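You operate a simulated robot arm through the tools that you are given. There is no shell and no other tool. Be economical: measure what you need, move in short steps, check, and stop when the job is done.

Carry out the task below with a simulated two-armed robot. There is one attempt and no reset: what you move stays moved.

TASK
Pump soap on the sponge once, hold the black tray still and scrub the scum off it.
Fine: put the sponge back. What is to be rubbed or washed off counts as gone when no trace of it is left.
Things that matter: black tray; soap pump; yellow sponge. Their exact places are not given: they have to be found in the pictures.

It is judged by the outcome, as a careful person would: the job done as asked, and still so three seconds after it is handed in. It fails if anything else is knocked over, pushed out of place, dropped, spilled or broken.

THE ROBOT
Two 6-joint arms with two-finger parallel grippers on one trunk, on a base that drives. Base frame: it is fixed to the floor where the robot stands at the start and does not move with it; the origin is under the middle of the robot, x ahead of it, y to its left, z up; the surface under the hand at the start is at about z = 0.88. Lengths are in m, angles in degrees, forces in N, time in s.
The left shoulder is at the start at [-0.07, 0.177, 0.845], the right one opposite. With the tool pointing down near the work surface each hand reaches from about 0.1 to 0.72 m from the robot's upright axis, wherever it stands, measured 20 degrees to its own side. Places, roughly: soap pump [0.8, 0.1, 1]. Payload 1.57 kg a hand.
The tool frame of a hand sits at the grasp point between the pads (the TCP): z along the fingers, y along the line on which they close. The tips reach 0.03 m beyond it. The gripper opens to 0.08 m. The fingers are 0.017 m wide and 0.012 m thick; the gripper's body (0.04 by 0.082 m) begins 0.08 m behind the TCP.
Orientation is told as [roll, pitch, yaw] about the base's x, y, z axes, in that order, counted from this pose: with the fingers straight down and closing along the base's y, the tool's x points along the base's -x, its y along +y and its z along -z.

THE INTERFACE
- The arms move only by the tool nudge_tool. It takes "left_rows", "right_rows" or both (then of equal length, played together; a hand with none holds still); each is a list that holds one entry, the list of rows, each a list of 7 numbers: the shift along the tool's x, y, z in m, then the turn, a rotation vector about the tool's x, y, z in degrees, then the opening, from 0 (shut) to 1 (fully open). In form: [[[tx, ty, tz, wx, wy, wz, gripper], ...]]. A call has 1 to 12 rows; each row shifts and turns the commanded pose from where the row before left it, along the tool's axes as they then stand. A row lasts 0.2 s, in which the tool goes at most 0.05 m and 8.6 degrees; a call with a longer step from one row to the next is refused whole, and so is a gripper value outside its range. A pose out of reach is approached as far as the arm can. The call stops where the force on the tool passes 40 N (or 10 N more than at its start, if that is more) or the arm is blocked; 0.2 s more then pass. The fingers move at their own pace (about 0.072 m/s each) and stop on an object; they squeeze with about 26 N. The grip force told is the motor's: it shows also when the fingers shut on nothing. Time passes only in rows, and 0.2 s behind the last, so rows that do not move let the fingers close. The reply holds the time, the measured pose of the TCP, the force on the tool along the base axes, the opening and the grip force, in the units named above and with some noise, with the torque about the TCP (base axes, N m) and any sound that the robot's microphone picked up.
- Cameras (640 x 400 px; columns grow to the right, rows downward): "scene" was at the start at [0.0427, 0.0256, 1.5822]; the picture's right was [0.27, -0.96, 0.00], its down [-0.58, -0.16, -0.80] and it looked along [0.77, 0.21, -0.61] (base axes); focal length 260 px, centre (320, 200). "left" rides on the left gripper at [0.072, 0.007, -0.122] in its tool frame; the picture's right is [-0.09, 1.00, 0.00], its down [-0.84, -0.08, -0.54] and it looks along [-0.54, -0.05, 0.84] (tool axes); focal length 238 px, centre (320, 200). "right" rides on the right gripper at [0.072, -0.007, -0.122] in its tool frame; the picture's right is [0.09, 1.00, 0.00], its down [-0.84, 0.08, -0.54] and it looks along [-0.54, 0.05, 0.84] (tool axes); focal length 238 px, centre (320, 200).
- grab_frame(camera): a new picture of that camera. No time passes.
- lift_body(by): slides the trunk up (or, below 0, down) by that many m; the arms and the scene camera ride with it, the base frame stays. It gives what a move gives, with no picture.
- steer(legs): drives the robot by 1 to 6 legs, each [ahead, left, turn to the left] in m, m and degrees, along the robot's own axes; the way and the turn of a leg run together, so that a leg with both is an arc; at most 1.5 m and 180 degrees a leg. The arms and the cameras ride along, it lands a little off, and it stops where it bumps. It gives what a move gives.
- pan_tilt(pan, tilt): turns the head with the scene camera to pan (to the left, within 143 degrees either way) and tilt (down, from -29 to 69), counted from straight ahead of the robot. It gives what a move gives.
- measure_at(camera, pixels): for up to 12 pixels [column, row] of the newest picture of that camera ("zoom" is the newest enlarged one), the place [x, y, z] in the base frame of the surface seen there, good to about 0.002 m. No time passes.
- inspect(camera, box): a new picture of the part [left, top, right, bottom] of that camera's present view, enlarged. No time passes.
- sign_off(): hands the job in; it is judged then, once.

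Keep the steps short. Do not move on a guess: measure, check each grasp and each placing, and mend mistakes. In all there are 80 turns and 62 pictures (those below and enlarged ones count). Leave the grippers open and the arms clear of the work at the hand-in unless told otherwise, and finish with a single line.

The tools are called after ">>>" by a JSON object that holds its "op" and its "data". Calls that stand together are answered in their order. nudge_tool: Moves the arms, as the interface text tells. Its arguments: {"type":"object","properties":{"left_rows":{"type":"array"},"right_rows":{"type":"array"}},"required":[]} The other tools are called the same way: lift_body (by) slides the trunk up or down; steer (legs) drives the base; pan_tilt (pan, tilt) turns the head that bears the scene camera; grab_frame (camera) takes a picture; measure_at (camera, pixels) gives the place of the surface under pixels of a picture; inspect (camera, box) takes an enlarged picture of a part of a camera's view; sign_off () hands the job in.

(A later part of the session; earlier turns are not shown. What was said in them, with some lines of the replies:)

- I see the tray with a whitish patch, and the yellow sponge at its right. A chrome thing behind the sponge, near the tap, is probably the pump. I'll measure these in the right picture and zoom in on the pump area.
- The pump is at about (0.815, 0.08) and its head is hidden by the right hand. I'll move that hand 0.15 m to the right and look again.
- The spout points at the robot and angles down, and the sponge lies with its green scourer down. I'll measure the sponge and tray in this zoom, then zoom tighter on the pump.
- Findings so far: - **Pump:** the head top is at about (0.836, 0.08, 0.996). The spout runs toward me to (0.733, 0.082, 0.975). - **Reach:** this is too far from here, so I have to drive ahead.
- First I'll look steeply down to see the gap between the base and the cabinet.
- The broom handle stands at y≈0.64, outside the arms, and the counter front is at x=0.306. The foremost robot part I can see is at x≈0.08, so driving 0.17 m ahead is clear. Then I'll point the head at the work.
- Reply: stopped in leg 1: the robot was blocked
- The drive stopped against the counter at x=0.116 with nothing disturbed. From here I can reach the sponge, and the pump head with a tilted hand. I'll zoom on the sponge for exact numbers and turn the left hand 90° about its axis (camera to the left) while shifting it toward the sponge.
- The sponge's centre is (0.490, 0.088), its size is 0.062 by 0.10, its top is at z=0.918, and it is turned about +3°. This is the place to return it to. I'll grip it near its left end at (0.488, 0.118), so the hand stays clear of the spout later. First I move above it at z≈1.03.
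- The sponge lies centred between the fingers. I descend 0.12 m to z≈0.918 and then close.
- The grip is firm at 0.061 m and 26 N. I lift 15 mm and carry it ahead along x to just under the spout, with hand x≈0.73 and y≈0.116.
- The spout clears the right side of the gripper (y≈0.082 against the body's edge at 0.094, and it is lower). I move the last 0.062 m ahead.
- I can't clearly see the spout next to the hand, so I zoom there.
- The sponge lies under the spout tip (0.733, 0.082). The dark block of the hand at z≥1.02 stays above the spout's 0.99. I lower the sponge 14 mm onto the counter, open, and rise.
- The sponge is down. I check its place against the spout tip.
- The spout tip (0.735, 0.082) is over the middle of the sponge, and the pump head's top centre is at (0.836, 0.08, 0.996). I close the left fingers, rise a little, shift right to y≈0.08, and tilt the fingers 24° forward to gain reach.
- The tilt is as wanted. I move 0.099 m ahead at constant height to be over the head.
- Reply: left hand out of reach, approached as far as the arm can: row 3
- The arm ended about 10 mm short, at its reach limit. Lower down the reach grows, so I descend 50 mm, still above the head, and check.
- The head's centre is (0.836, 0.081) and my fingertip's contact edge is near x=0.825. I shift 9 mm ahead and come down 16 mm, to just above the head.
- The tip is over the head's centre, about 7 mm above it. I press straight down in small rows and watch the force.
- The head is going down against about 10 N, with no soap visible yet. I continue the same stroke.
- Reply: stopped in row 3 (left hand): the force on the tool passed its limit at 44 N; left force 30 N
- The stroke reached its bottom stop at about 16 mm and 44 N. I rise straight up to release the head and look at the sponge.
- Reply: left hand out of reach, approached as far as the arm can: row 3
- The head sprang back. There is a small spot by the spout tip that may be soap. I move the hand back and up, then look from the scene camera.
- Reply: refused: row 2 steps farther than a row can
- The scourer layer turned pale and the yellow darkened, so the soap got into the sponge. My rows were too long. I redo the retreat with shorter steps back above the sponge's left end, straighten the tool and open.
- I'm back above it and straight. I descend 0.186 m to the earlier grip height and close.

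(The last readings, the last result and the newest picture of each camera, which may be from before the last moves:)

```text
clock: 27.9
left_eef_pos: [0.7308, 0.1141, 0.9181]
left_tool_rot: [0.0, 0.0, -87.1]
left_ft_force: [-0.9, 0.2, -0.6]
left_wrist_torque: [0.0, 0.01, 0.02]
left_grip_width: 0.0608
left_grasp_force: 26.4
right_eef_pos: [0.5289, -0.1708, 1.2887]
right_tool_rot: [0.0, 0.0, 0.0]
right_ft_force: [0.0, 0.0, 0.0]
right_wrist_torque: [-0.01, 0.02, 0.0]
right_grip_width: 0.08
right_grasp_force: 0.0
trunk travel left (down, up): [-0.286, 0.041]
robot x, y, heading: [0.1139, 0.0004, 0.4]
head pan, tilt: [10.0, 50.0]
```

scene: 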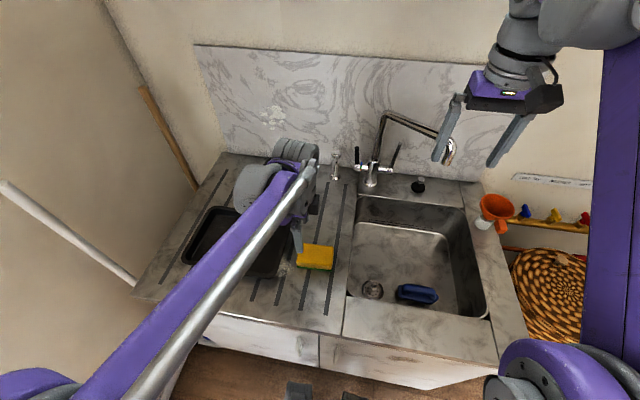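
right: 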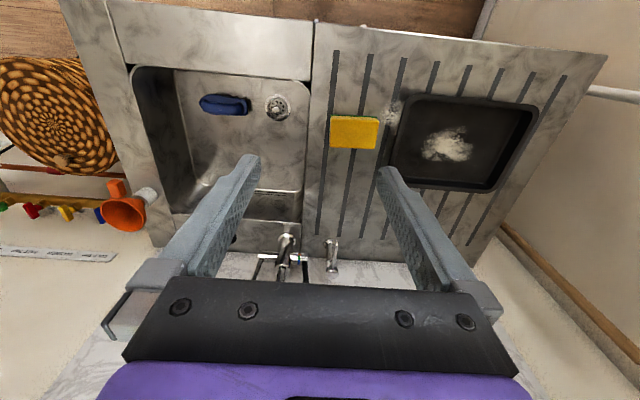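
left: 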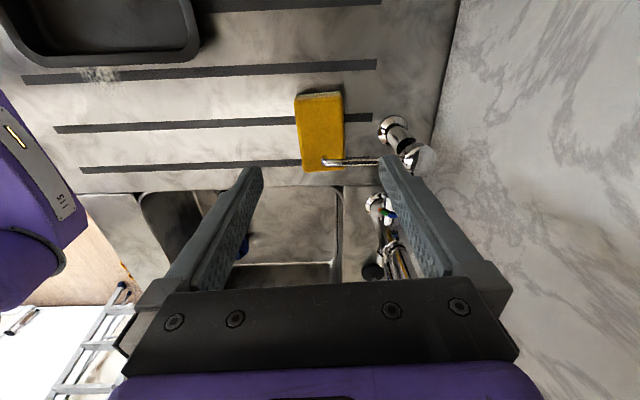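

Gripped again at 0.061 m. I lift 12 mm, draw it back clear of the spout, then raise it.

>>> {"op": "nudge_tool", "data": {"left_rows": [[[0, 0, -0.012, 0, 0, 0, 0.5], [0.002, -0.04, 0, 0, 0, 0, 0.5], [0.002, -0.04, 0, 0, 0, 0, 0.5], [0.002, -0.04, 0, 0, 0, 0, 0.5], [0.002, -0.03, 0, 0, 0, 0, 0.5], [0.0, 0.0, -0.04, 0, 0, 0, 0.5], [0.03, 0.0, -0.035, 0, 0, 0, 0.5], [0.04, -0.01, -0.02, 0, 0, 0, 0.5], [0.04, -0.01, 0, 0, 0, 0, 0.5], [0.04, -0.01, 0, 0, 0, 0, 0.5], [0.04, -0.01, 0, 0, 0, 0, 0.5], [0.04, -0.01, 0, 0, 0, 0, 0.5]]]}}

>>> {"op": "grab_frame", "data": {"camera": "scene"}}

```text
clock: 30.5
left_eef_pos: [0.5183, 0.3426, 1.0253]
left_tool_rot: [0.1, -0.1, -86.9]
left_ft_force: [-0.8, 0.1, -0.5]
left_wrist_torque: [0.0, 0.01, -0.01]
left_grip_width: 0.0609
left_grasp_force: 25.5
right_eef_pos: [0.5291, -0.1694, 1.2874]
right_tool_rot: [0.1, -0.1, 0.1]
right_ft_force: [-0.6, -0.5, 0.0]
right_wrist_torque: [0.0, -0.02, -0.02]
right_grip_width: 0.0799
right_grasp_force: 0.0
trunk travel left (down, up): [-0.286, 0.041]
robot x, y, heading: [0.1126, 0.0004, 0.2]
head pan, tilt: [10.0, 50.0]
```

```text
29 pictures are left
```

scene: 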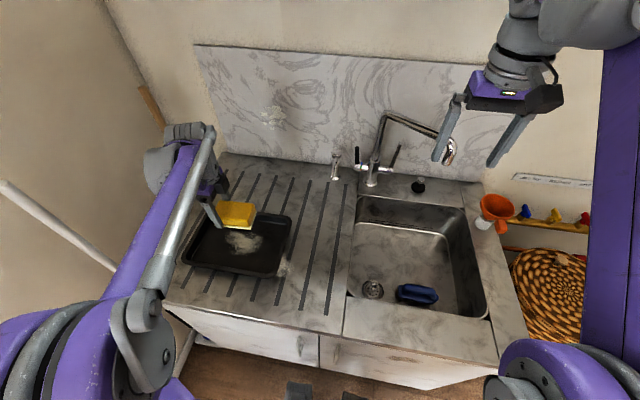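

The sponge is carried clear, above the tray. I zoom on the tray to measure the scum and the right rim for the holding hand.

>>> {"op": "inspect", "data": {"camera": "scene", "box": [170, 190, 310, 290]}}

>>> {"op": "inspect", "data": {"camera": "right", "box": [400, 0, 640, 150]}}

```text
4.00 times, centred on (240, 240) of scene
```

zoom: 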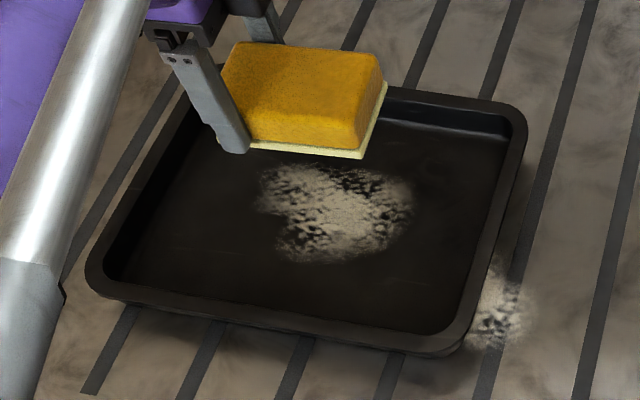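

```text
2.67 times, centred on (520, 75) of right
```

zoom: 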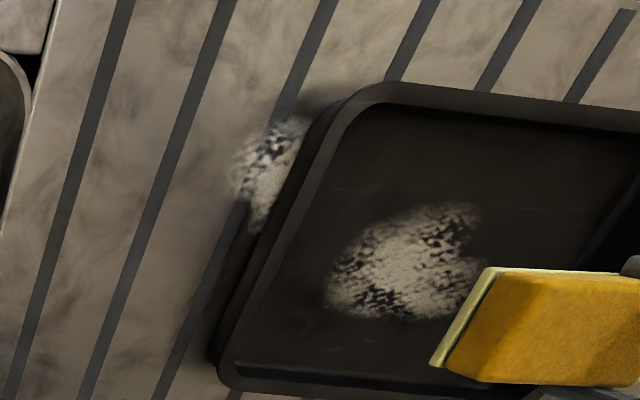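

>>> {"op": "measure_at", "data": {"camera": "zoom", "pixels": [[330, 290], [400, 220], [450, 205], [480, 215], [480, 280], [410, 318], [360, 310], [330, 140], [300, 195], [318, 200], [285, 250], [240, 330]]}}

```text
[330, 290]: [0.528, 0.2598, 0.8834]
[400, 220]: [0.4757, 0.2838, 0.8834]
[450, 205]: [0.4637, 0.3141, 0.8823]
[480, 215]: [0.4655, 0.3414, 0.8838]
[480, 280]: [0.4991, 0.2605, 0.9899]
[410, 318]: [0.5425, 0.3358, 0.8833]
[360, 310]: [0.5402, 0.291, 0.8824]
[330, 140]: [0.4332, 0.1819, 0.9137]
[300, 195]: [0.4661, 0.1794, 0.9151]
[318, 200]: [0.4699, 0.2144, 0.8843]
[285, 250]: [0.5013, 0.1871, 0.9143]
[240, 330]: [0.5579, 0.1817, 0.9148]
```

The scum spans x 0.462–0.545 and y 0.258–0.36, at z≈0.883. The right rim's top is at y≈0.185, z 0.914, with the wall sloping in. The right hand will pinch the rim near the front (x≈0.435), leaning 20° so the fingers run along the wall and the body stays away from the scrubbing hand. First I move across at height.

>>> {"op": "nudge_tool", "data": {"right_rows": [[[0.0118, 0.044, 0, 0, 0, 0, 1], [0.0118, 0.044, 0, 0, 0, 0, 1], [0.0118, 0.044, 0, 0, 0, 0, 1], [0.0118, 0.044, 0, 0, 0, 0, 0.8], [0.0118, 0.044, 0, 0, 0, 0, 0.5], [0.0118, 0.04, 0, 0, 0, 0, 0.5], [0.0118, 0.03, 0, -7, 0, 0, 0.5], [0.0118, 0.02, 0, -7, 0, 0, 0.5], [0, 0, 0, -6, 0, 0, 0.5], [0, 0, 0, 0, 0, 0, 0.5]]]}}

>>> {"op": "grab_frame", "data": {"camera": "scene"}}

```text
clock: 32.7
left_eef_pos: [0.5191, 0.3419, 1.0258]
left_tool_rot: [0.1, 0.0, -86.9]
left_ft_force: [-0.1, 0.6, -0.9]
left_wrist_torque: [-0.05, -0.02, -0.02]
left_grip_width: 0.0609
left_grasp_force: 25.8
right_eef_pos: [0.4331, 0.1394, 1.289]
right_tool_rot: [20.1, -0.2, 0.0]
right_ft_force: [-0.4, -0.7, 0.4]
right_wrist_torque: [0.01, -0.01, 0.01]
right_grip_width: 0.0399
right_grasp_force: 0.0
trunk travel left (down, up): [-0.286, 0.041]
robot x, y, heading: [0.1152, -0.0014, 0.2]
head pan, tilt: [10.0, 50.0]
```

```text
26 pictures are left
```

scene: 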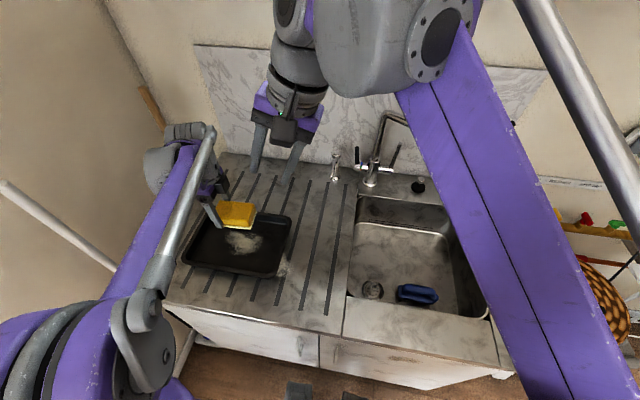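

Clear of the left arm. I go down to about 60 mm before the rim.

>>> {"op": "nudge_tool", "data": {"right_rows": [[[0, -0.0105, 0.037, 0, 0, 0, 0.5], [0, -0.0105, 0.037, 0, 0, 0, 0.5], [0, -0.0105, 0.037, 0, 0, 0, 0.5], [0, -0.0105, 0.037, 0, 0, 0, 0.5], [0, -0.0105, 0.037, 0, 0, 0, 0.5], [0, -0.0105, 0.037, 0, 0, 0, 0.5], [0, -0.0105, 0.037, 0, 0, 0, 0.5], [0, -0.0105, 0.037, 0, 0, 0, 0.5], [0, 0, 0, 0, 0, 0, 0.5]]]}}

>>> {"op": "grab_frame", "data": {"camera": "right"}}

>>> {"op": "inspect", "data": {"camera": "scene", "box": [160, 110, 360, 300]}}

```text
clock: 34.7
left_eef_pos: [0.5171, 0.3423, 1.0264]
left_tool_rot: [0.1, 0.0, -87.0]
left_ft_force: [-0.2, -0.3, 0.4]
left_wrist_torque: [-0.04, 0.01, -0.01]
left_grip_width: 0.0608
left_grasp_force: 26.4
right_eef_pos: [0.4336, 0.1605, 0.9836]
right_tool_rot: [20.0, -0.2, 0.1]
right_ft_force: [0.3, -0.9, -0.1]
right_wrist_torque: [0.0, 0.02, -0.02]
right_grip_width: 0.0399
right_grasp_force: 0.1
trunk travel left (down, up): [-0.286, 0.041]
robot x, y, heading: [0.1183, -0.0018, -0.0]
head pan, tilt: [10.0, 50.0]
```

```text
25 pictures are left
```

right: 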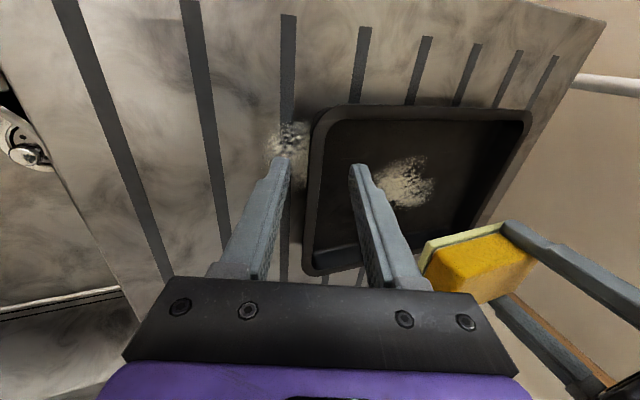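

```text
2.11 times, centred on (260, 205) of scene
```

zoom: 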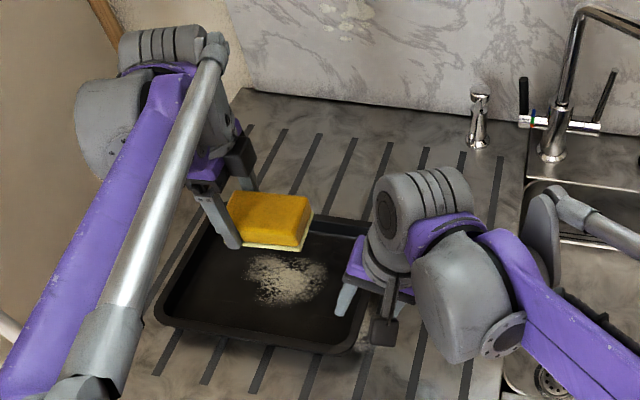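

The right rim is between the two fingers and the hands are well apart. I advance 0.057 m along the fingers and then close gently.

>>> {"op": "nudge_tool", "data": {"right_rows": [[[0, 0, 0.02, 0, 0, 0, 0.5], [0, 0, 0.02, 0, 0, 0, 0.5], [0, 0, 0.01, 0, 0, 0, 0.5], [0, 0, 0.008, 0, 0, 0, 0.5], [0, 0, 0, 0, 0, 0, 0.5]]]}}

>>> {"op": "grab_frame", "data": {"camera": "right"}}

```text
clock: 35.9
left_eef_pos: [0.5177, 0.3418, 1.0262]
left_tool_rot: [0.1, 0.0, -87.1]
left_ft_force: [-0.4, 0.4, 0.0]
left_wrist_torque: [-0.02, 0.01, -0.03]
left_grip_width: 0.0607
left_grasp_force: 25.6
right_eef_pos: [0.4339, 0.1811, 0.9281]
right_tool_rot: [20.0, -0.1, 0.0]
right_ft_force: [-0.7, -0.4, -0.2]
right_wrist_torque: [-0.01, 0.0, 0.01]
right_grip_width: 0.0401
right_grasp_force: 0.0
trunk travel left (down, up): [-0.286, 0.041]
robot x, y, heading: [0.1138, -0.0006, 0.1]
head pan, tilt: [10.0, 50.0]
```

```text
23 pictures are left
```

right: 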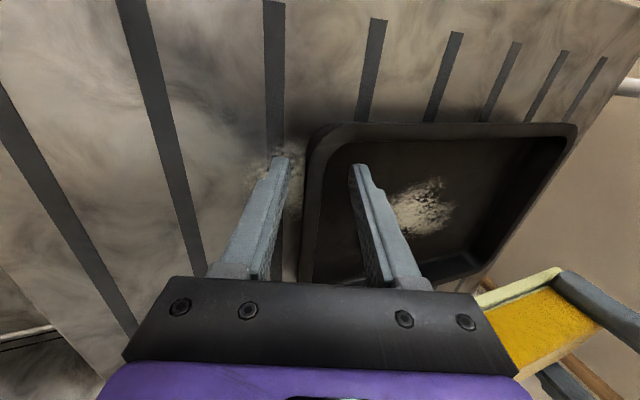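

One finger is inside the tray and one outside the rim. I close on the rim.

>>> {"op": "nudge_tool", "data": {"right_rows": [[[0, 0, 0, 0, 0, 0, 0.4], [0, 0, 0, 0, 0, 0, 0.3], [0, 0, 0, 0, 0, 0, 0.2], [0, 0, 0, 0, 0, 0, 0.1], [0, 0, 0, 0, 0, 0, 0.05]]]}}

>>> {"op": "grab_frame", "data": {"camera": "right"}}

>>> {"op": "inspect", "data": {"camera": "scene", "box": [170, 190, 310, 290]}}

```text
clock: 37.1
left_eef_pos: [0.5182, 0.3419, 1.0269]
left_tool_rot: [0.1, 0.0, -87.1]
left_ft_force: [1.2, 0.5, -0.8]
left_wrist_torque: [-0.02, 0.02, -0.04]
left_grip_width: 0.0608
left_grasp_force: 25.9
right_eef_pos: [0.4347, 0.1815, 0.9287]
right_tool_rot: [20.0, -0.1, 0.0]
right_ft_force: [0.9, -0.2, 2.3]
right_wrist_torque: [0.12, 0.08, -0.01]
right_grip_width: 0.0047
right_grasp_force: 0.2
trunk travel left (down, up): [-0.286, 0.041]
robot x, y, heading: [0.1117, -0.0016, 0.1]
head pan, tilt: [10.0, 50.0]
```

```text
22 pictures are left
```

right: 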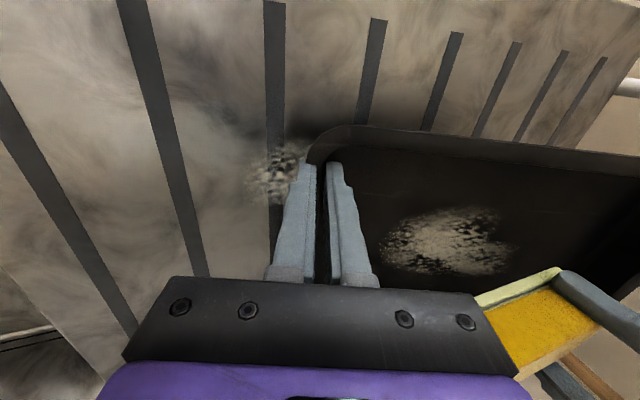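

```text
4.00 times, centred on (240, 240) of scene
```

zoom: 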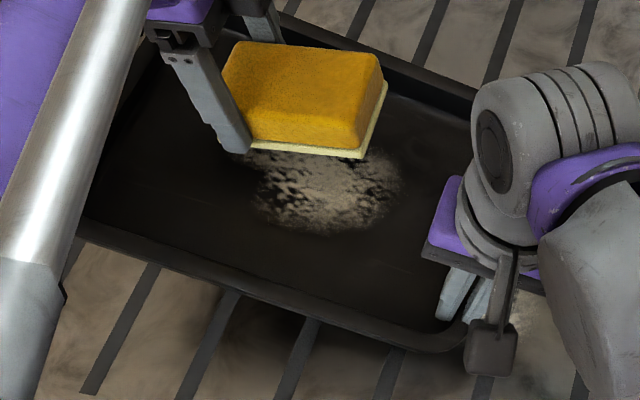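

The picture shows the tray has tipped a little as the fingers closed. I measure heights around it.

>>> {"op": "measure_at", "data": {"camera": "zoom", "pixels": [[90, 235], [200, 275], [330, 325], [430, 345], [150, 190], [300, 270], [330, 190], [420, 270], [440, 85], [340, 55], [430, 140], [260, 225]]}}

>>> {"op": "grab_frame", "data": {"camera": "left"}}

```text
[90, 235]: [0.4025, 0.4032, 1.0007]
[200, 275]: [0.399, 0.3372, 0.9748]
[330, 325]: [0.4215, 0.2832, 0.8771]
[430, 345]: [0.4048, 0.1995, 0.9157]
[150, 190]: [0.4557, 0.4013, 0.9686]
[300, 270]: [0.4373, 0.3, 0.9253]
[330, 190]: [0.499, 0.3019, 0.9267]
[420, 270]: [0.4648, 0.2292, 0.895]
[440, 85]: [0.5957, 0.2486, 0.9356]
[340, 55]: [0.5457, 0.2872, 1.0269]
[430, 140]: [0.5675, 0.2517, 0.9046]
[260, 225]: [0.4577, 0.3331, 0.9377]
```

```text
20 pictures are left
```

left: 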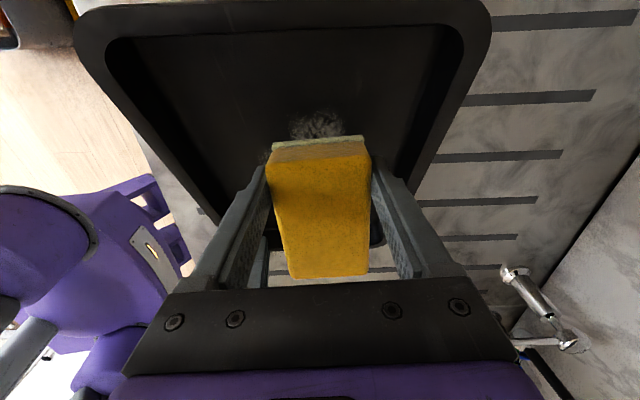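

Pinching aligned the (nearly vertical) wall with my 20° lean, so the tray's left side rose. I keep the grip and turn the right hand back upright about the grip point in small rows, which lowers the tray flat.

>>> {"op": "nudge_tool", "data": {"right_rows": [[[0, 0.0017, 0, 5, 0, 0, 0.05], [0, 0.0017, 0, 5, 0, 0, 0.05], [0, 0.0017, 0, 5, 0, 0, 0.05], [0, 0.0017, 0, 3, 0, 0, 0.05], [0, 0, 0, 0, 0, 0, 0.05]]]}}

>>> {"op": "inspect", "data": {"camera": "scene", "box": [170, 190, 310, 290]}}

```text
clock: 38.3
left_eef_pos: [0.5185, 0.3418, 1.0265]
left_tool_rot: [0.1, 0.1, -87.1]
left_ft_force: [-0.8, 0.3, -0.3]
left_wrist_torque: [-0.01, 0.03, 0.04]
left_grip_width: 0.0608
left_grasp_force: 26.4
right_eef_pos: [0.434, 0.1867, 0.9298]
right_tool_rot: [1.9, 0.0, 0.2]
right_ft_force: [0.6, 1.1, 0.9]
right_wrist_torque: [-0.03, 0.01, 0.03]
right_grip_width: 0.0046
right_grasp_force: 0.4
trunk travel left (down, up): [-0.286, 0.041]
robot x, y, heading: [0.1122, -0.0003, -0.1]
head pan, tilt: [10.0, 50.0]
```

```text
4.00 times, centred on (240, 240) of scene
```

zoom: 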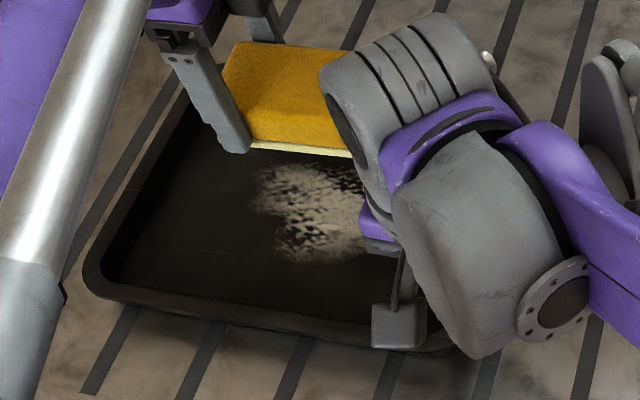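

The tray looks flat again. I measure its flatness and the gap to the right wrist.

>>> {"op": "measure_at", "data": {"camera": "zoom", "pixels": [[90, 275], [200, 310], [340, 340], [150, 220], [250, 285], [330, 80], [360, 150], [375, 240], [390, 330], [300, 200], [265, 205], [330, 255]]}}

>>> {"op": "grab_frame", "data": {"camera": "left"}}

```text
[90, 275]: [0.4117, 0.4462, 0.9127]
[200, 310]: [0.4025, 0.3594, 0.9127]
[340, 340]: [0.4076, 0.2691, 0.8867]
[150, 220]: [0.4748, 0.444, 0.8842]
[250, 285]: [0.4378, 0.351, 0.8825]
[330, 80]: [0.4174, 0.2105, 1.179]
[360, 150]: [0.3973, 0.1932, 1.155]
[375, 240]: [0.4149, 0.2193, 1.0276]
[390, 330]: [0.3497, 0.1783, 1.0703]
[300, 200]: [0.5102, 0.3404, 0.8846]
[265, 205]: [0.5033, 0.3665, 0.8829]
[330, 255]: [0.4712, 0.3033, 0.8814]
```

```text
18 pictures are left
```

left: 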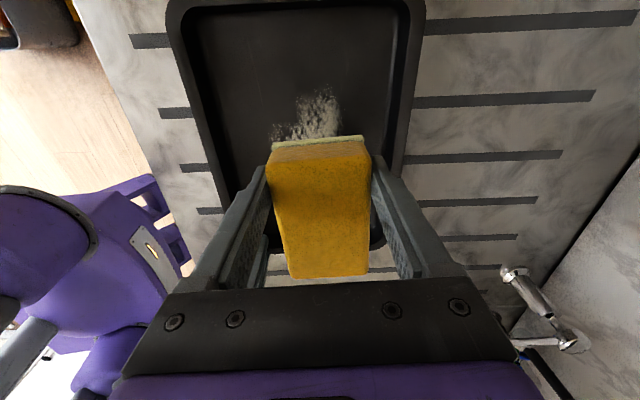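

The tray is flat, with the rim at 0.913 and the floor at 0.883. I firm up the right grip, and lower the soapy sponge onto the scum until light contact, with TCP at about 0.921.

>>> {"op": "nudge_tool", "data": {"right_rows": [[[0, 0, 0, 0, 0, 0, 0.03], [0, 0, 0, 0, 0, 0, 0], [0, 0, 0, 0, 0, 0, 0], [0, 0, 0, 0, 0, 0, 0], [0, 0, 0, 0, 0, 0, 0], [0, 0, 0, 0, 0, 0, 0], [0, 0, 0, 0, 0, 0, 0]]], "left_rows": [[[0.0, -0.01, 0, 0, 0, 0, 0.5], [0.0, 0, 0.035, 0, 0, 0, 0.5], [0.0, 0, 0.035, 0, 0, 0, 0.5], [0.0, 0, 0.023, 0, 0, 0, 0.5], [0.0, 0, 0.006, 0, 0, 0, 0.5], [0.0, 0, 0.006, 0, 0, 0, 0.5], [0.0, 0, 0.002, 0, 0, 0, 0.5]]]}}

>>> {"op": "inspect", "data": {"camera": "left", "box": [160, 0, 480, 200]}}

```text
clock: 39.9
left_eef_pos: [0.5098, 0.3416, 0.9203]
left_tool_rot: [0.0, 0.0, -86.9]
left_ft_force: [-0.1, 0.3, 38.9]
left_wrist_torque: [0.03, 0.09, 0.0]
left_grip_width: 0.0611
left_grasp_force: 26.2
right_eef_pos: [0.4351, 0.1881, 0.9308]
right_tool_rot: [2.1, -0.2, 0.1]
right_ft_force: [2.4, 5.5, -18.2]
right_wrist_torque: [-0.26, -0.16, -0.02]
right_grip_width: 0.0035
right_grasp_force: 24.2
trunk travel left (down, up): [-0.286, 0.041]
robot x, y, heading: [0.1154, 0.0, 0.3]
head pan, tilt: [10.0, 50.0]
```

```text
2.00 times, centred on (320, 100) of left
```

zoom: 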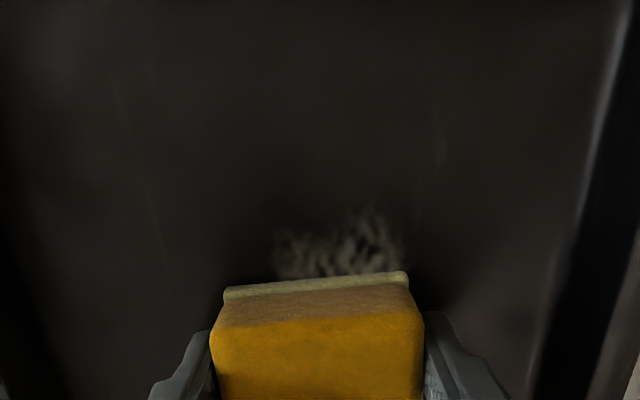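

Contact is at 39 N, heavier than needed, and the tray pulls down 18 N on the holding hand. I ease the left up 1.5 mm and the right down 1.5 mm, then check the forces with a first short stroke.

>>> {"op": "nudge_tool", "data": {"right_rows": [[[0, 0, 0.0015, 0, 0, 0, 0], [0, 0, 0, 0, 0, 0, 0], [0, 0, 0, 0, 0, 0, 0], [0, 0, 0, 0, 0, 0, 0]]], "left_rows": [[[0, 0, -0.0015, 0, 0, 0, 0.5], [0.015, 0, 0, 0, 0, 0, 0.5], [0.015, 0, 0, 0, 0, 0, 0.5], [0, 0, 0, 0, 0, 0, 0.5]]]}}

```text
clock: 40.9
left_eef_pos: [0.505, 0.3714, 0.92]
left_tool_rot: [0.1, 0.0, -86.9]
left_ft_force: [0.3, -3.1, 5.6]
left_wrist_torque: [0.02, 0.01, 0.01]
left_grip_width: 0.0608
left_grasp_force: 26.2
right_eef_pos: [0.4342, 0.1889, 0.9283]
right_tool_rot: [2.0, -0.1, 0.0]
right_ft_force: [2.9, 7.5, 18.8]
right_wrist_torque: [-0.21, -0.08, 0.0]
right_grip_width: 0.0039
right_grasp_force: 24.8
trunk travel left (down, up): [-0.286, 0.041]
robot x, y, heading: [0.1115, -0.0014, -0.1]
head pan, tilt: [10.0, 50.0]
```

Now the sponge presses about 6 N and the holding hand pushes the tray down. I scrub over the whole patch in strokes, with hand y 0.325–0.385 and x 0.475–0.53.

>>> {"op": "nudge_tool", "data": {"left_rows": [[[-0.023, 0, 0.0003, 0, 0, 0, 0.5], [-0.023, 0, 0, 0, 0, 0, 0.5], [0, -0.015, 0, 0, 0, 0, 0.5], [0.03, 0, 0, 0, 0, 0, 0.5], [0.03, 0, 0, 0, 0, 0, 0.5], [0, -0.012, 0, 0, 0, 0, 0.5], [-0.03, 0, 0, 0, 0, 0, 0.5], [-0.03, 0, 0, 0, 0, 0, 0.5], [0, 0.03, 0, 0, 0, 0, 0.5], [0, 0.02, 0, 0, 0, 0, 0.5], [0.03, 0, 0, 0, 0, 0, 0.5], [0.03, 0, 0, 0, 0, 0, 0.5]]]}}

>>> {"op": "inspect", "data": {"camera": "scene", "box": [170, 190, 310, 290]}}

```text
clock: 43.5
left_eef_pos: [0.5301, 0.3847, 0.9189]
left_tool_rot: [0.1, -0.1, -86.9]
left_ft_force: [0.8, -10.6, 24.3]
left_wrist_torque: [-0.2, 0.09, 0.06]
left_grip_width: 0.0609
left_grasp_force: 25.9
right_eef_pos: [0.4348, 0.1873, 0.929]
right_tool_rot: [2.1, -0.1, 0.2]
right_ft_force: [2.3, 10.4, -6.7]
right_wrist_torque: [-0.21, -0.08, -0.18]
right_grip_width: 0.004
right_grasp_force: 24.5
trunk travel left (down, up): [-0.286, 0.041]
robot x, y, heading: [0.1166, -0.0008, 0.2]
head pan, tilt: [10.0, 50.0]
```

```text
4.00 times, centred on (240, 240) of scene
```

zoom: 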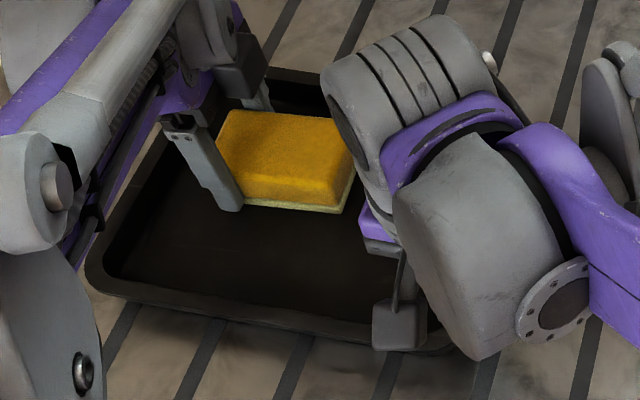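

The visible area is clean where rubbed. I do a second pass over the whole area, then lift and inspect.

>>> {"op": "nudge_tool", "data": {"left_rows": [[[-0.03, 0, -0.0004, 0, 0, 0, 0.5], [-0.034, 0, 0, 0, 0, 0, 0.5], [0, -0.02, 0, 0, 0, 0, 0.5], [0.03, 0, 0, 0, 0, 0, 0.5], [0.03, 0, 0, 0, 0, 0, 0.5], [0, -0.016, 0, 0, 0, 0, 0.5], [-0.03, 0, 0, 0, 0, 0, 0.5], [-0.03, 0, 0, 0, 0, 0, 0.5], [0, -0.015, 0, 0, 0, 0, 0.5], [0.03, 0, 0, 0, 0, 0, 0.5], [0.03, 0.0, 0, 0, 0, 0, 0.5], [0, 0, 0, 0, 0, 0, 0.5]]]}}

>>> {"op": "nudge_tool", "data": {"left_rows": [[[0, 0, -0.04, 0, 0, 0, 0.5], [0.0, 0, -0.04, 0, 0, 0, 0.5], [0, 0, -0.04, 0, 0, 0, 0.5], [0, 0.03, -0.03, 0, 0, 0, 0.5], [0, 0.04, -0.02, 0, 0, 0, 0.5], [0, 0.04, 0, 0, 0, 0, 0.5], [0, 0, 0, 0, 0, 0, 0.5]]]}}

>>> {"op": "inspect", "data": {"camera": "scene", "box": [170, 190, 310, 290]}}

>>> {"op": "grab_frame", "data": {"camera": "right"}}

```text
clock: 46.1
left_eef_pos: [0.478, 0.3804, 0.9212]
left_tool_rot: [0.1, 0.0, -87.0]
left_ft_force: [-0.4, 0.9, 1.2]
left_wrist_torque: [0.02, 0.03, -0.01]
left_grip_width: 0.0609
left_grasp_force: 26.4
right_eef_pos: [0.4338, 0.1879, 0.9286]
right_tool_rot: [2.0, -0.1, 0.1]
right_ft_force: [-1.6, 1.9, 8.2]
right_wrist_torque: [-0.36, 0.09, 0.05]
right_grip_width: 0.0034
right_grasp_force: 24.1
trunk travel left (down, up): [-0.286, 0.041]
robot x, y, heading: [0.1143, -0.0002, 0.1]
head pan, tilt: [10.0, 50.0]
```

```text
clock: 47.7
left_eef_pos: [0.5886, 0.3847, 1.092]
left_tool_rot: [0.2, -0.1, -87.0]
left_ft_force: [0.3, 0.4, -0.5]
left_wrist_torque: [0.01, 0.01, -0.01]
left_grip_width: 0.0605
left_grasp_force: 26.3
right_eef_pos: [0.4346, 0.1868, 0.928]
right_tool_rot: [2.0, -0.1, 0.1]
right_ft_force: [1.9, 1.3, 7.9]
right_wrist_torque: [-0.18, 0.26, -0.01]
right_grip_width: 0.0035
right_grasp_force: 24.7
trunk travel left (down, up): [-0.286, 0.041]
robot x, y, heading: [0.1159, -0.0022, 0.3]
head pan, tilt: [10.0, 50.0]
```

```text
4.00 times, centred on (240, 240) of scene
```

zoom: 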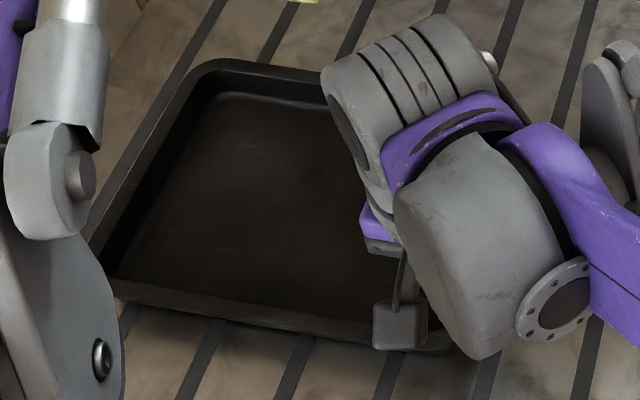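

```text
14 pictures are left
```

right: 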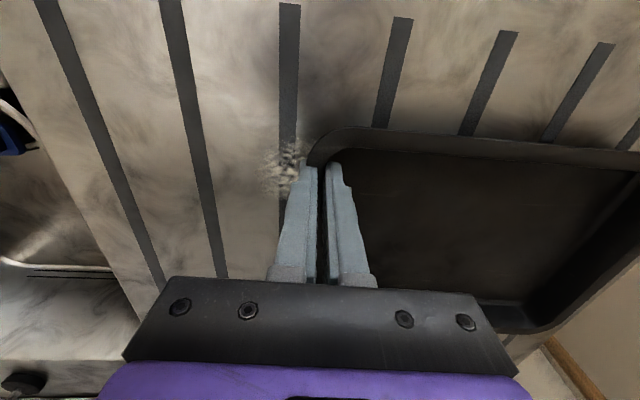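

The scum looks gone. I zoom into the tray floor to check for faint traces.

>>> {"op": "inspect", "data": {"camera": "left", "box": [60, 0, 320, 180]}}

>>> {"op": "inspect", "data": {"camera": "scene", "box": [195, 210, 265, 265]}}

```text
2.22 times, centred on (190, 90) of left
```

zoom: 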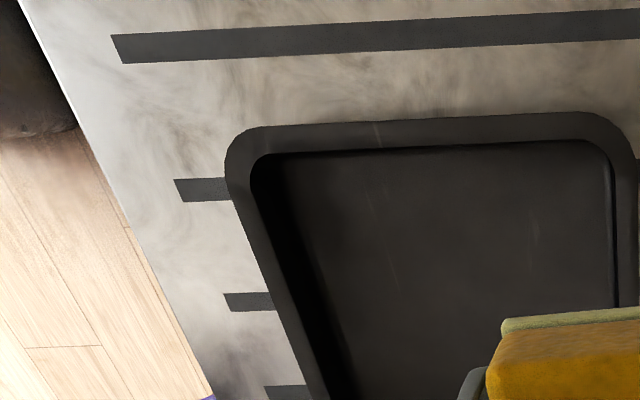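

```text
7.27 times, centred on (230, 238) of scene
```

zoom: 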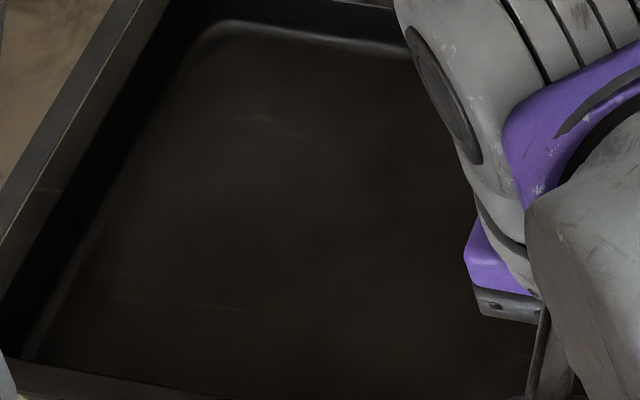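

It's clean in these views. I open the right hand, lift it straight off the rim and swing it right, so I can see the whole tray.

>>> {"op": "nudge_tool", "data": {"right_rows": [[[0, 0, 0, 0, 0, 0, 0.2], [0, 0, 0, 0, 0, 0, 0.4], [0, 0, 0, 0, 0, 0, 0.4], [0, 0, -0.03, 0, 0, 0, 0.4], [0, 0, -0.045, 0, 0, 0, 0.4], [0, 0, -0.045, 0, 0, 0, 0.4], [0, 0, -0.045, 0, 0, 0, 0.6], [0, -0.03, -0.035, 0, 0, 0, 1], [0, -0.045, -0.02, 0, 0, 0, 1], [0, -0.045, -0.02, 0, 0, 0, 1], [0, -0.048, 0, 0, 0, 0, 1], [0, -0.048, 0, 0, 0, 0, 1]]]}}

>>> {"op": "nudge_tool", "data": {"right_rows": [[[0, -0.048, 0, 0, 0, 0, 1], [0, -0.048, 0, 0, 0, 0, 1], [0, -0.048, 0, 0, 0, 0, 1], [0, -0.02, 0, 0, 0, 0, 1]]]}}

>>> {"op": "inspect", "data": {"camera": "scene", "box": [170, 190, 310, 290]}}

```text
clock: 50.3
left_eef_pos: [0.5891, 0.385, 1.0922]
left_tool_rot: [0.1, 0.0, -87.0]
left_ft_force: [0.4, 0.3, -0.4]
left_wrist_torque: [0.03, 0.02, -0.01]
left_grip_width: 0.0607
left_grasp_force: 25.9
right_eef_pos: [0.4348, -0.0378, 1.159]
right_tool_rot: [2.0, -0.2, 0.1]
right_ft_force: [0.0, -0.1, -0.8]
right_wrist_torque: [0.05, -0.02, 0.01]
right_grip_width: 0.08
right_grasp_force: 0.1
trunk travel left (down, up): [-0.286, 0.041]
robot x, y, heading: [0.112, -0.0017, -0.1]
head pan, tilt: [10.0, 50.0]
```

```text
clock: 51.3
left_eef_pos: [0.5895, 0.3843, 1.09]
left_tool_rot: [0.0, 0.0, -86.9]
left_ft_force: [0.3, -0.4, -1.2]
left_wrist_torque: [0.02, 0.0, 0.0]
left_grip_width: 0.0607
left_grasp_force: 25.8
right_eef_pos: [0.4358, -0.1998, 1.1537]
right_tool_rot: [2.0, 0.0, 0.1]
right_ft_force: [0.8, 0.4, -0.4]
right_wrist_torque: [0.0, -0.04, 0.0]
right_grip_width: 0.0801
right_grasp_force: 0.1
trunk travel left (down, up): [-0.286, 0.041]
robot x, y, heading: [0.1175, -0.0017, 0.4]
head pan, tilt: [10.0, 50.0]
```

```text
4.00 times, centred on (240, 240) of scene
```

zoom: 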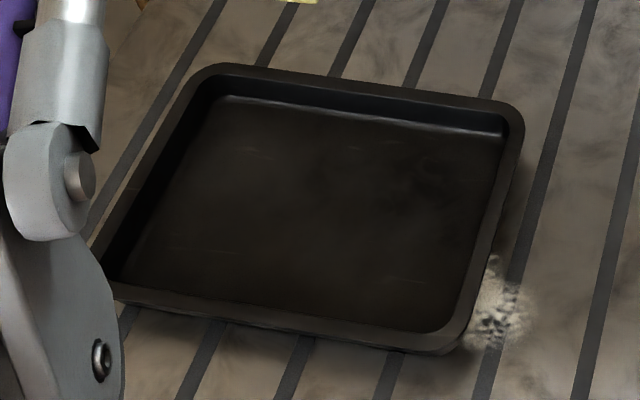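

The tray is in its place. I zoom on the area around (255, 230), where the floor looks slightly mottled.

>>> {"op": "inspect", "data": {"camera": "scene", "box": [225, 215, 290, 265]}}

```text
8.00 times, centred on (258, 240) of scene
```

zoom: 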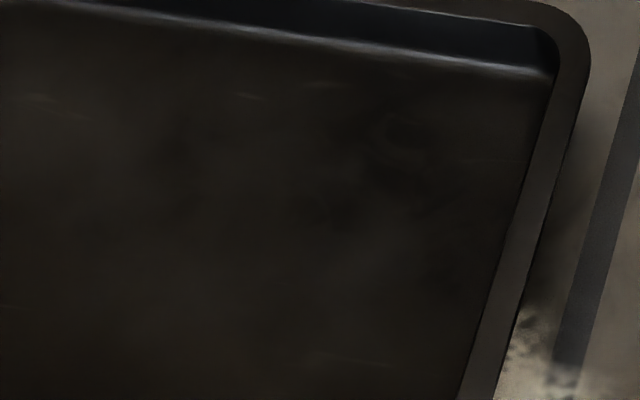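

No trace is left; only reflections remain. I carry the sponge back above its first place, hand at (0.488, 0.118).

>>> {"op": "nudge_tool", "data": {"left_rows": [[[-0.0373, -0.0163, 0, 0, 0, 0, 0.5], [-0.0373, -0.0163, 0, 0, 0, 0, 0.5], [-0.0373, -0.0163, 0, 0, 0, 0, 0.5], [-0.0373, -0.0163, 0, 0, 0, 0, 0.5], [-0.0373, -0.0163, 0, 0, 0, 0, 0.5], [-0.0373, -0.0163, 0, 0, 0, 0, 0.5], [-0.0373, -0.0163, 0, 0, 0, 0, 0.5], [0, 0, 0.04, 0, 0, 0, 0.5], [0, 0, 0.04, 0, 0, 0, 0.5], [0, 0, 0.04, 0, 0, 0, 0.5], [0, 0, 0.03, 0, 0, 0, 0.5], [0, 0, 0, 0, 0, 0, 0.5]]]}}

```text
clock: 53.9
left_eef_pos: [0.4894, 0.1182, 0.9405]
left_tool_rot: [0.1, 0.0, -87.1]
left_ft_force: [0.5, 0.1, -0.6]
left_wrist_torque: [0.0, 0.0, 0.03]
left_grip_width: 0.0609
left_grasp_force: 25.8
right_eef_pos: [0.436, -0.1995, 1.1543]
right_tool_rot: [2.0, -0.1, 0.1]
right_ft_force: [-0.2, 0.1, 0.2]
right_wrist_torque: [0.0, -0.02, 0.01]
right_grip_width: 0.08
right_grasp_force: 0.0
trunk travel left (down, up): [-0.286, 0.041]
robot x, y, heading: [0.1138, -0.0002, 0.1]
head pan, tilt: [10.0, 50.0]
```

It is right above its place. I lower it 21 mm, open, and rise.

>>> {"op": "nudge_tool", "data": {"left_rows": [[[0, 0, 0.012, 0, 0, 0, 0.5], [0, 0, 0.006, 0, 0, 0, 0.5], [0, 0, 0.003, 0, 0, 0, 0.5], [0, 0, 0, 0, 0, 0, 0.5], [0, 0, 0, 0, 0, 0, 1], [0, 0, 0, 0, 0, 0, 1], [0, 0, -0.03, 0, 0, 0, 1], [0, 0, -0.045, 0, 0, 0, 1], [0, 0, -0.045, 0, 0, 0, 1], [0, 0, -0.045, 0, 0, 0, 1], [0.04, 0, -0.02, 0, 0, 0, 1], [0.045, 0, -0.02, 0, 0, 0, 1]]]}}

>>> {"op": "nudge_tool", "data": {"left_rows": [[[0.045, 0, -0.02, 0, 0, 0, 1], [0.045, 0, -0.02, 0, 0, 0, 1], [0.045, 0, 0, 0, 0, 0, 1], [0, 0, 0, 0, 0, 0, 1]]]}}

>>> {"op": "grab_frame", "data": {"camera": "scene"}}

>>> {"op": "inspect", "data": {"camera": "scene", "box": [280, 230, 350, 280]}}

```text
clock: 56.5
left_eef_pos: [0.4848, 0.2039, 1.1244]
left_tool_rot: [0.2, 0.1, -87.1]
left_ft_force: [0.2, 0.2, 0.1]
left_wrist_torque: [0.02, 0.01, -0.01]
left_grip_width: 0.0798
left_grasp_force: 0.1
right_eef_pos: [0.4348, -0.1999, 1.1544]
right_tool_rot: [2.0, -0.1, 0.1]
right_ft_force: [-0.3, 0.5, -0.5]
right_wrist_torque: [-0.01, 0.0, 0.04]
right_grip_width: 0.08
right_grasp_force: 0.0
trunk travel left (down, up): [-0.286, 0.041]
robot x, y, heading: [0.1141, -0.0032, 0.2]
head pan, tilt: [10.0, 50.0]
```

```text
clock: 57.5
left_eef_pos: [0.4779, 0.3372, 1.1653]
left_tool_rot: [0.1, 0.0, -87.0]
left_ft_force: [1.0, 0.0, 0.5]
left_wrist_torque: [0.02, 0.01, -0.02]
left_grip_width: 0.0802
left_grasp_force: 0.1
right_eef_pos: [0.4353, -0.2005, 1.154]
right_tool_rot: [2.1, -0.1, 0.0]
right_ft_force: [-0.1, 0.0, -0.7]
right_wrist_torque: [0.02, 0.0, 0.0]
right_grip_width: 0.0801
right_grasp_force: 0.1
trunk travel left (down, up): [-0.286, 0.041]
robot x, y, heading: [0.1122, 0.0019, 0.1]
head pan, tilt: [10.0, 50.0]
```

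```text
9 pictures are left
```

scene: 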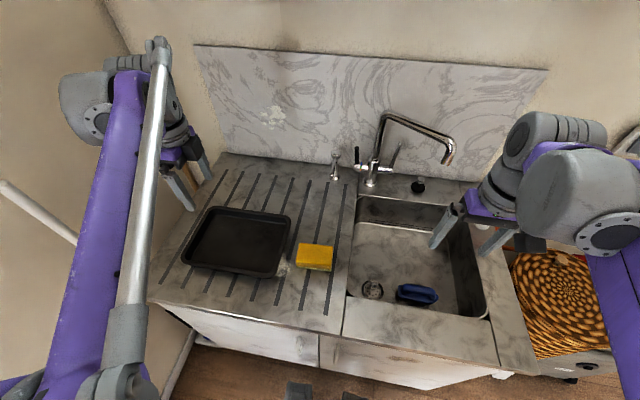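

```text
8.00 times, centred on (315, 255) of scene
```

zoom: 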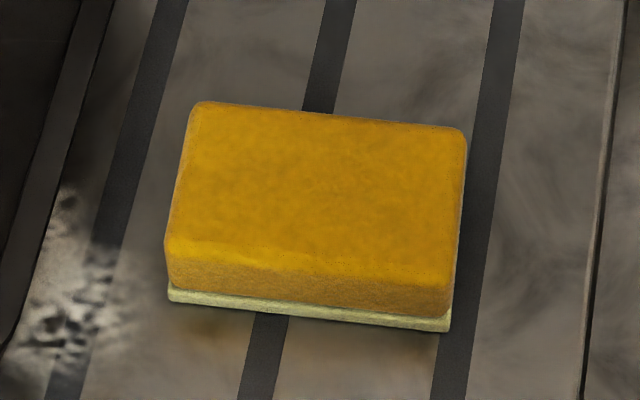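

The sponge is back as it was. One last look at the tray, from the left and right hands.

>>> {"op": "grab_frame", "data": {"camera": "right"}}

>>> {"op": "inspect", "data": {"camera": "scene", "box": [180, 195, 300, 280]}}

```text
7 pictures are left
```

right: 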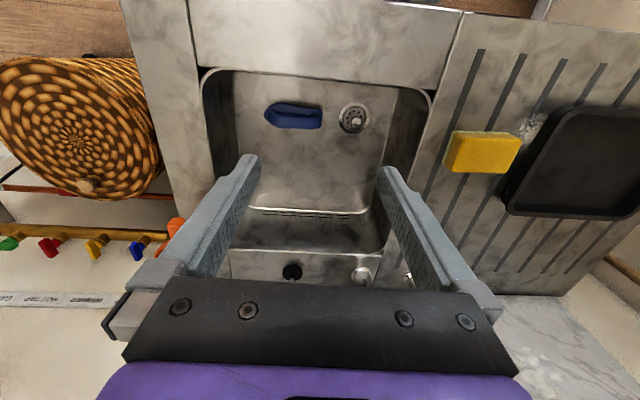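

```text
4.71 times, centred on (240, 238) of scene
```

zoom: 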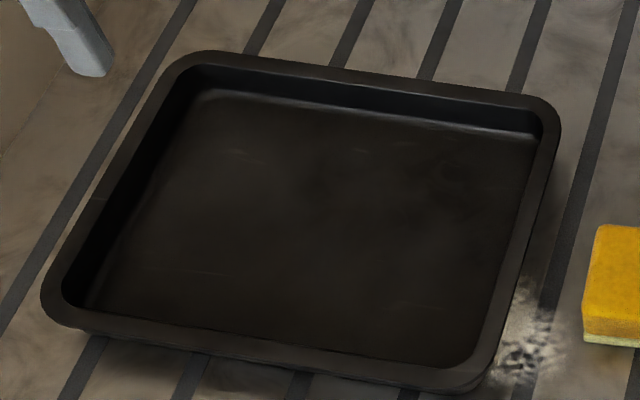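

The tray is clean and flat, the sponge is back in place, both grippers are open and the arms are clear. I'm handing in.

>>> {"op": "sign_off", "data": {}}

```text
The job is handed in.
```

I pumped soap onto the sponge once, scrubbed the scum off the black tray while holding it (its left side tipped up briefly as I took hold, before the scrubbing, and I set it flat again), and put the sponge back where it was; a similar pale patch on the drainer beside the tray is still there, as it wasn't part of the task.
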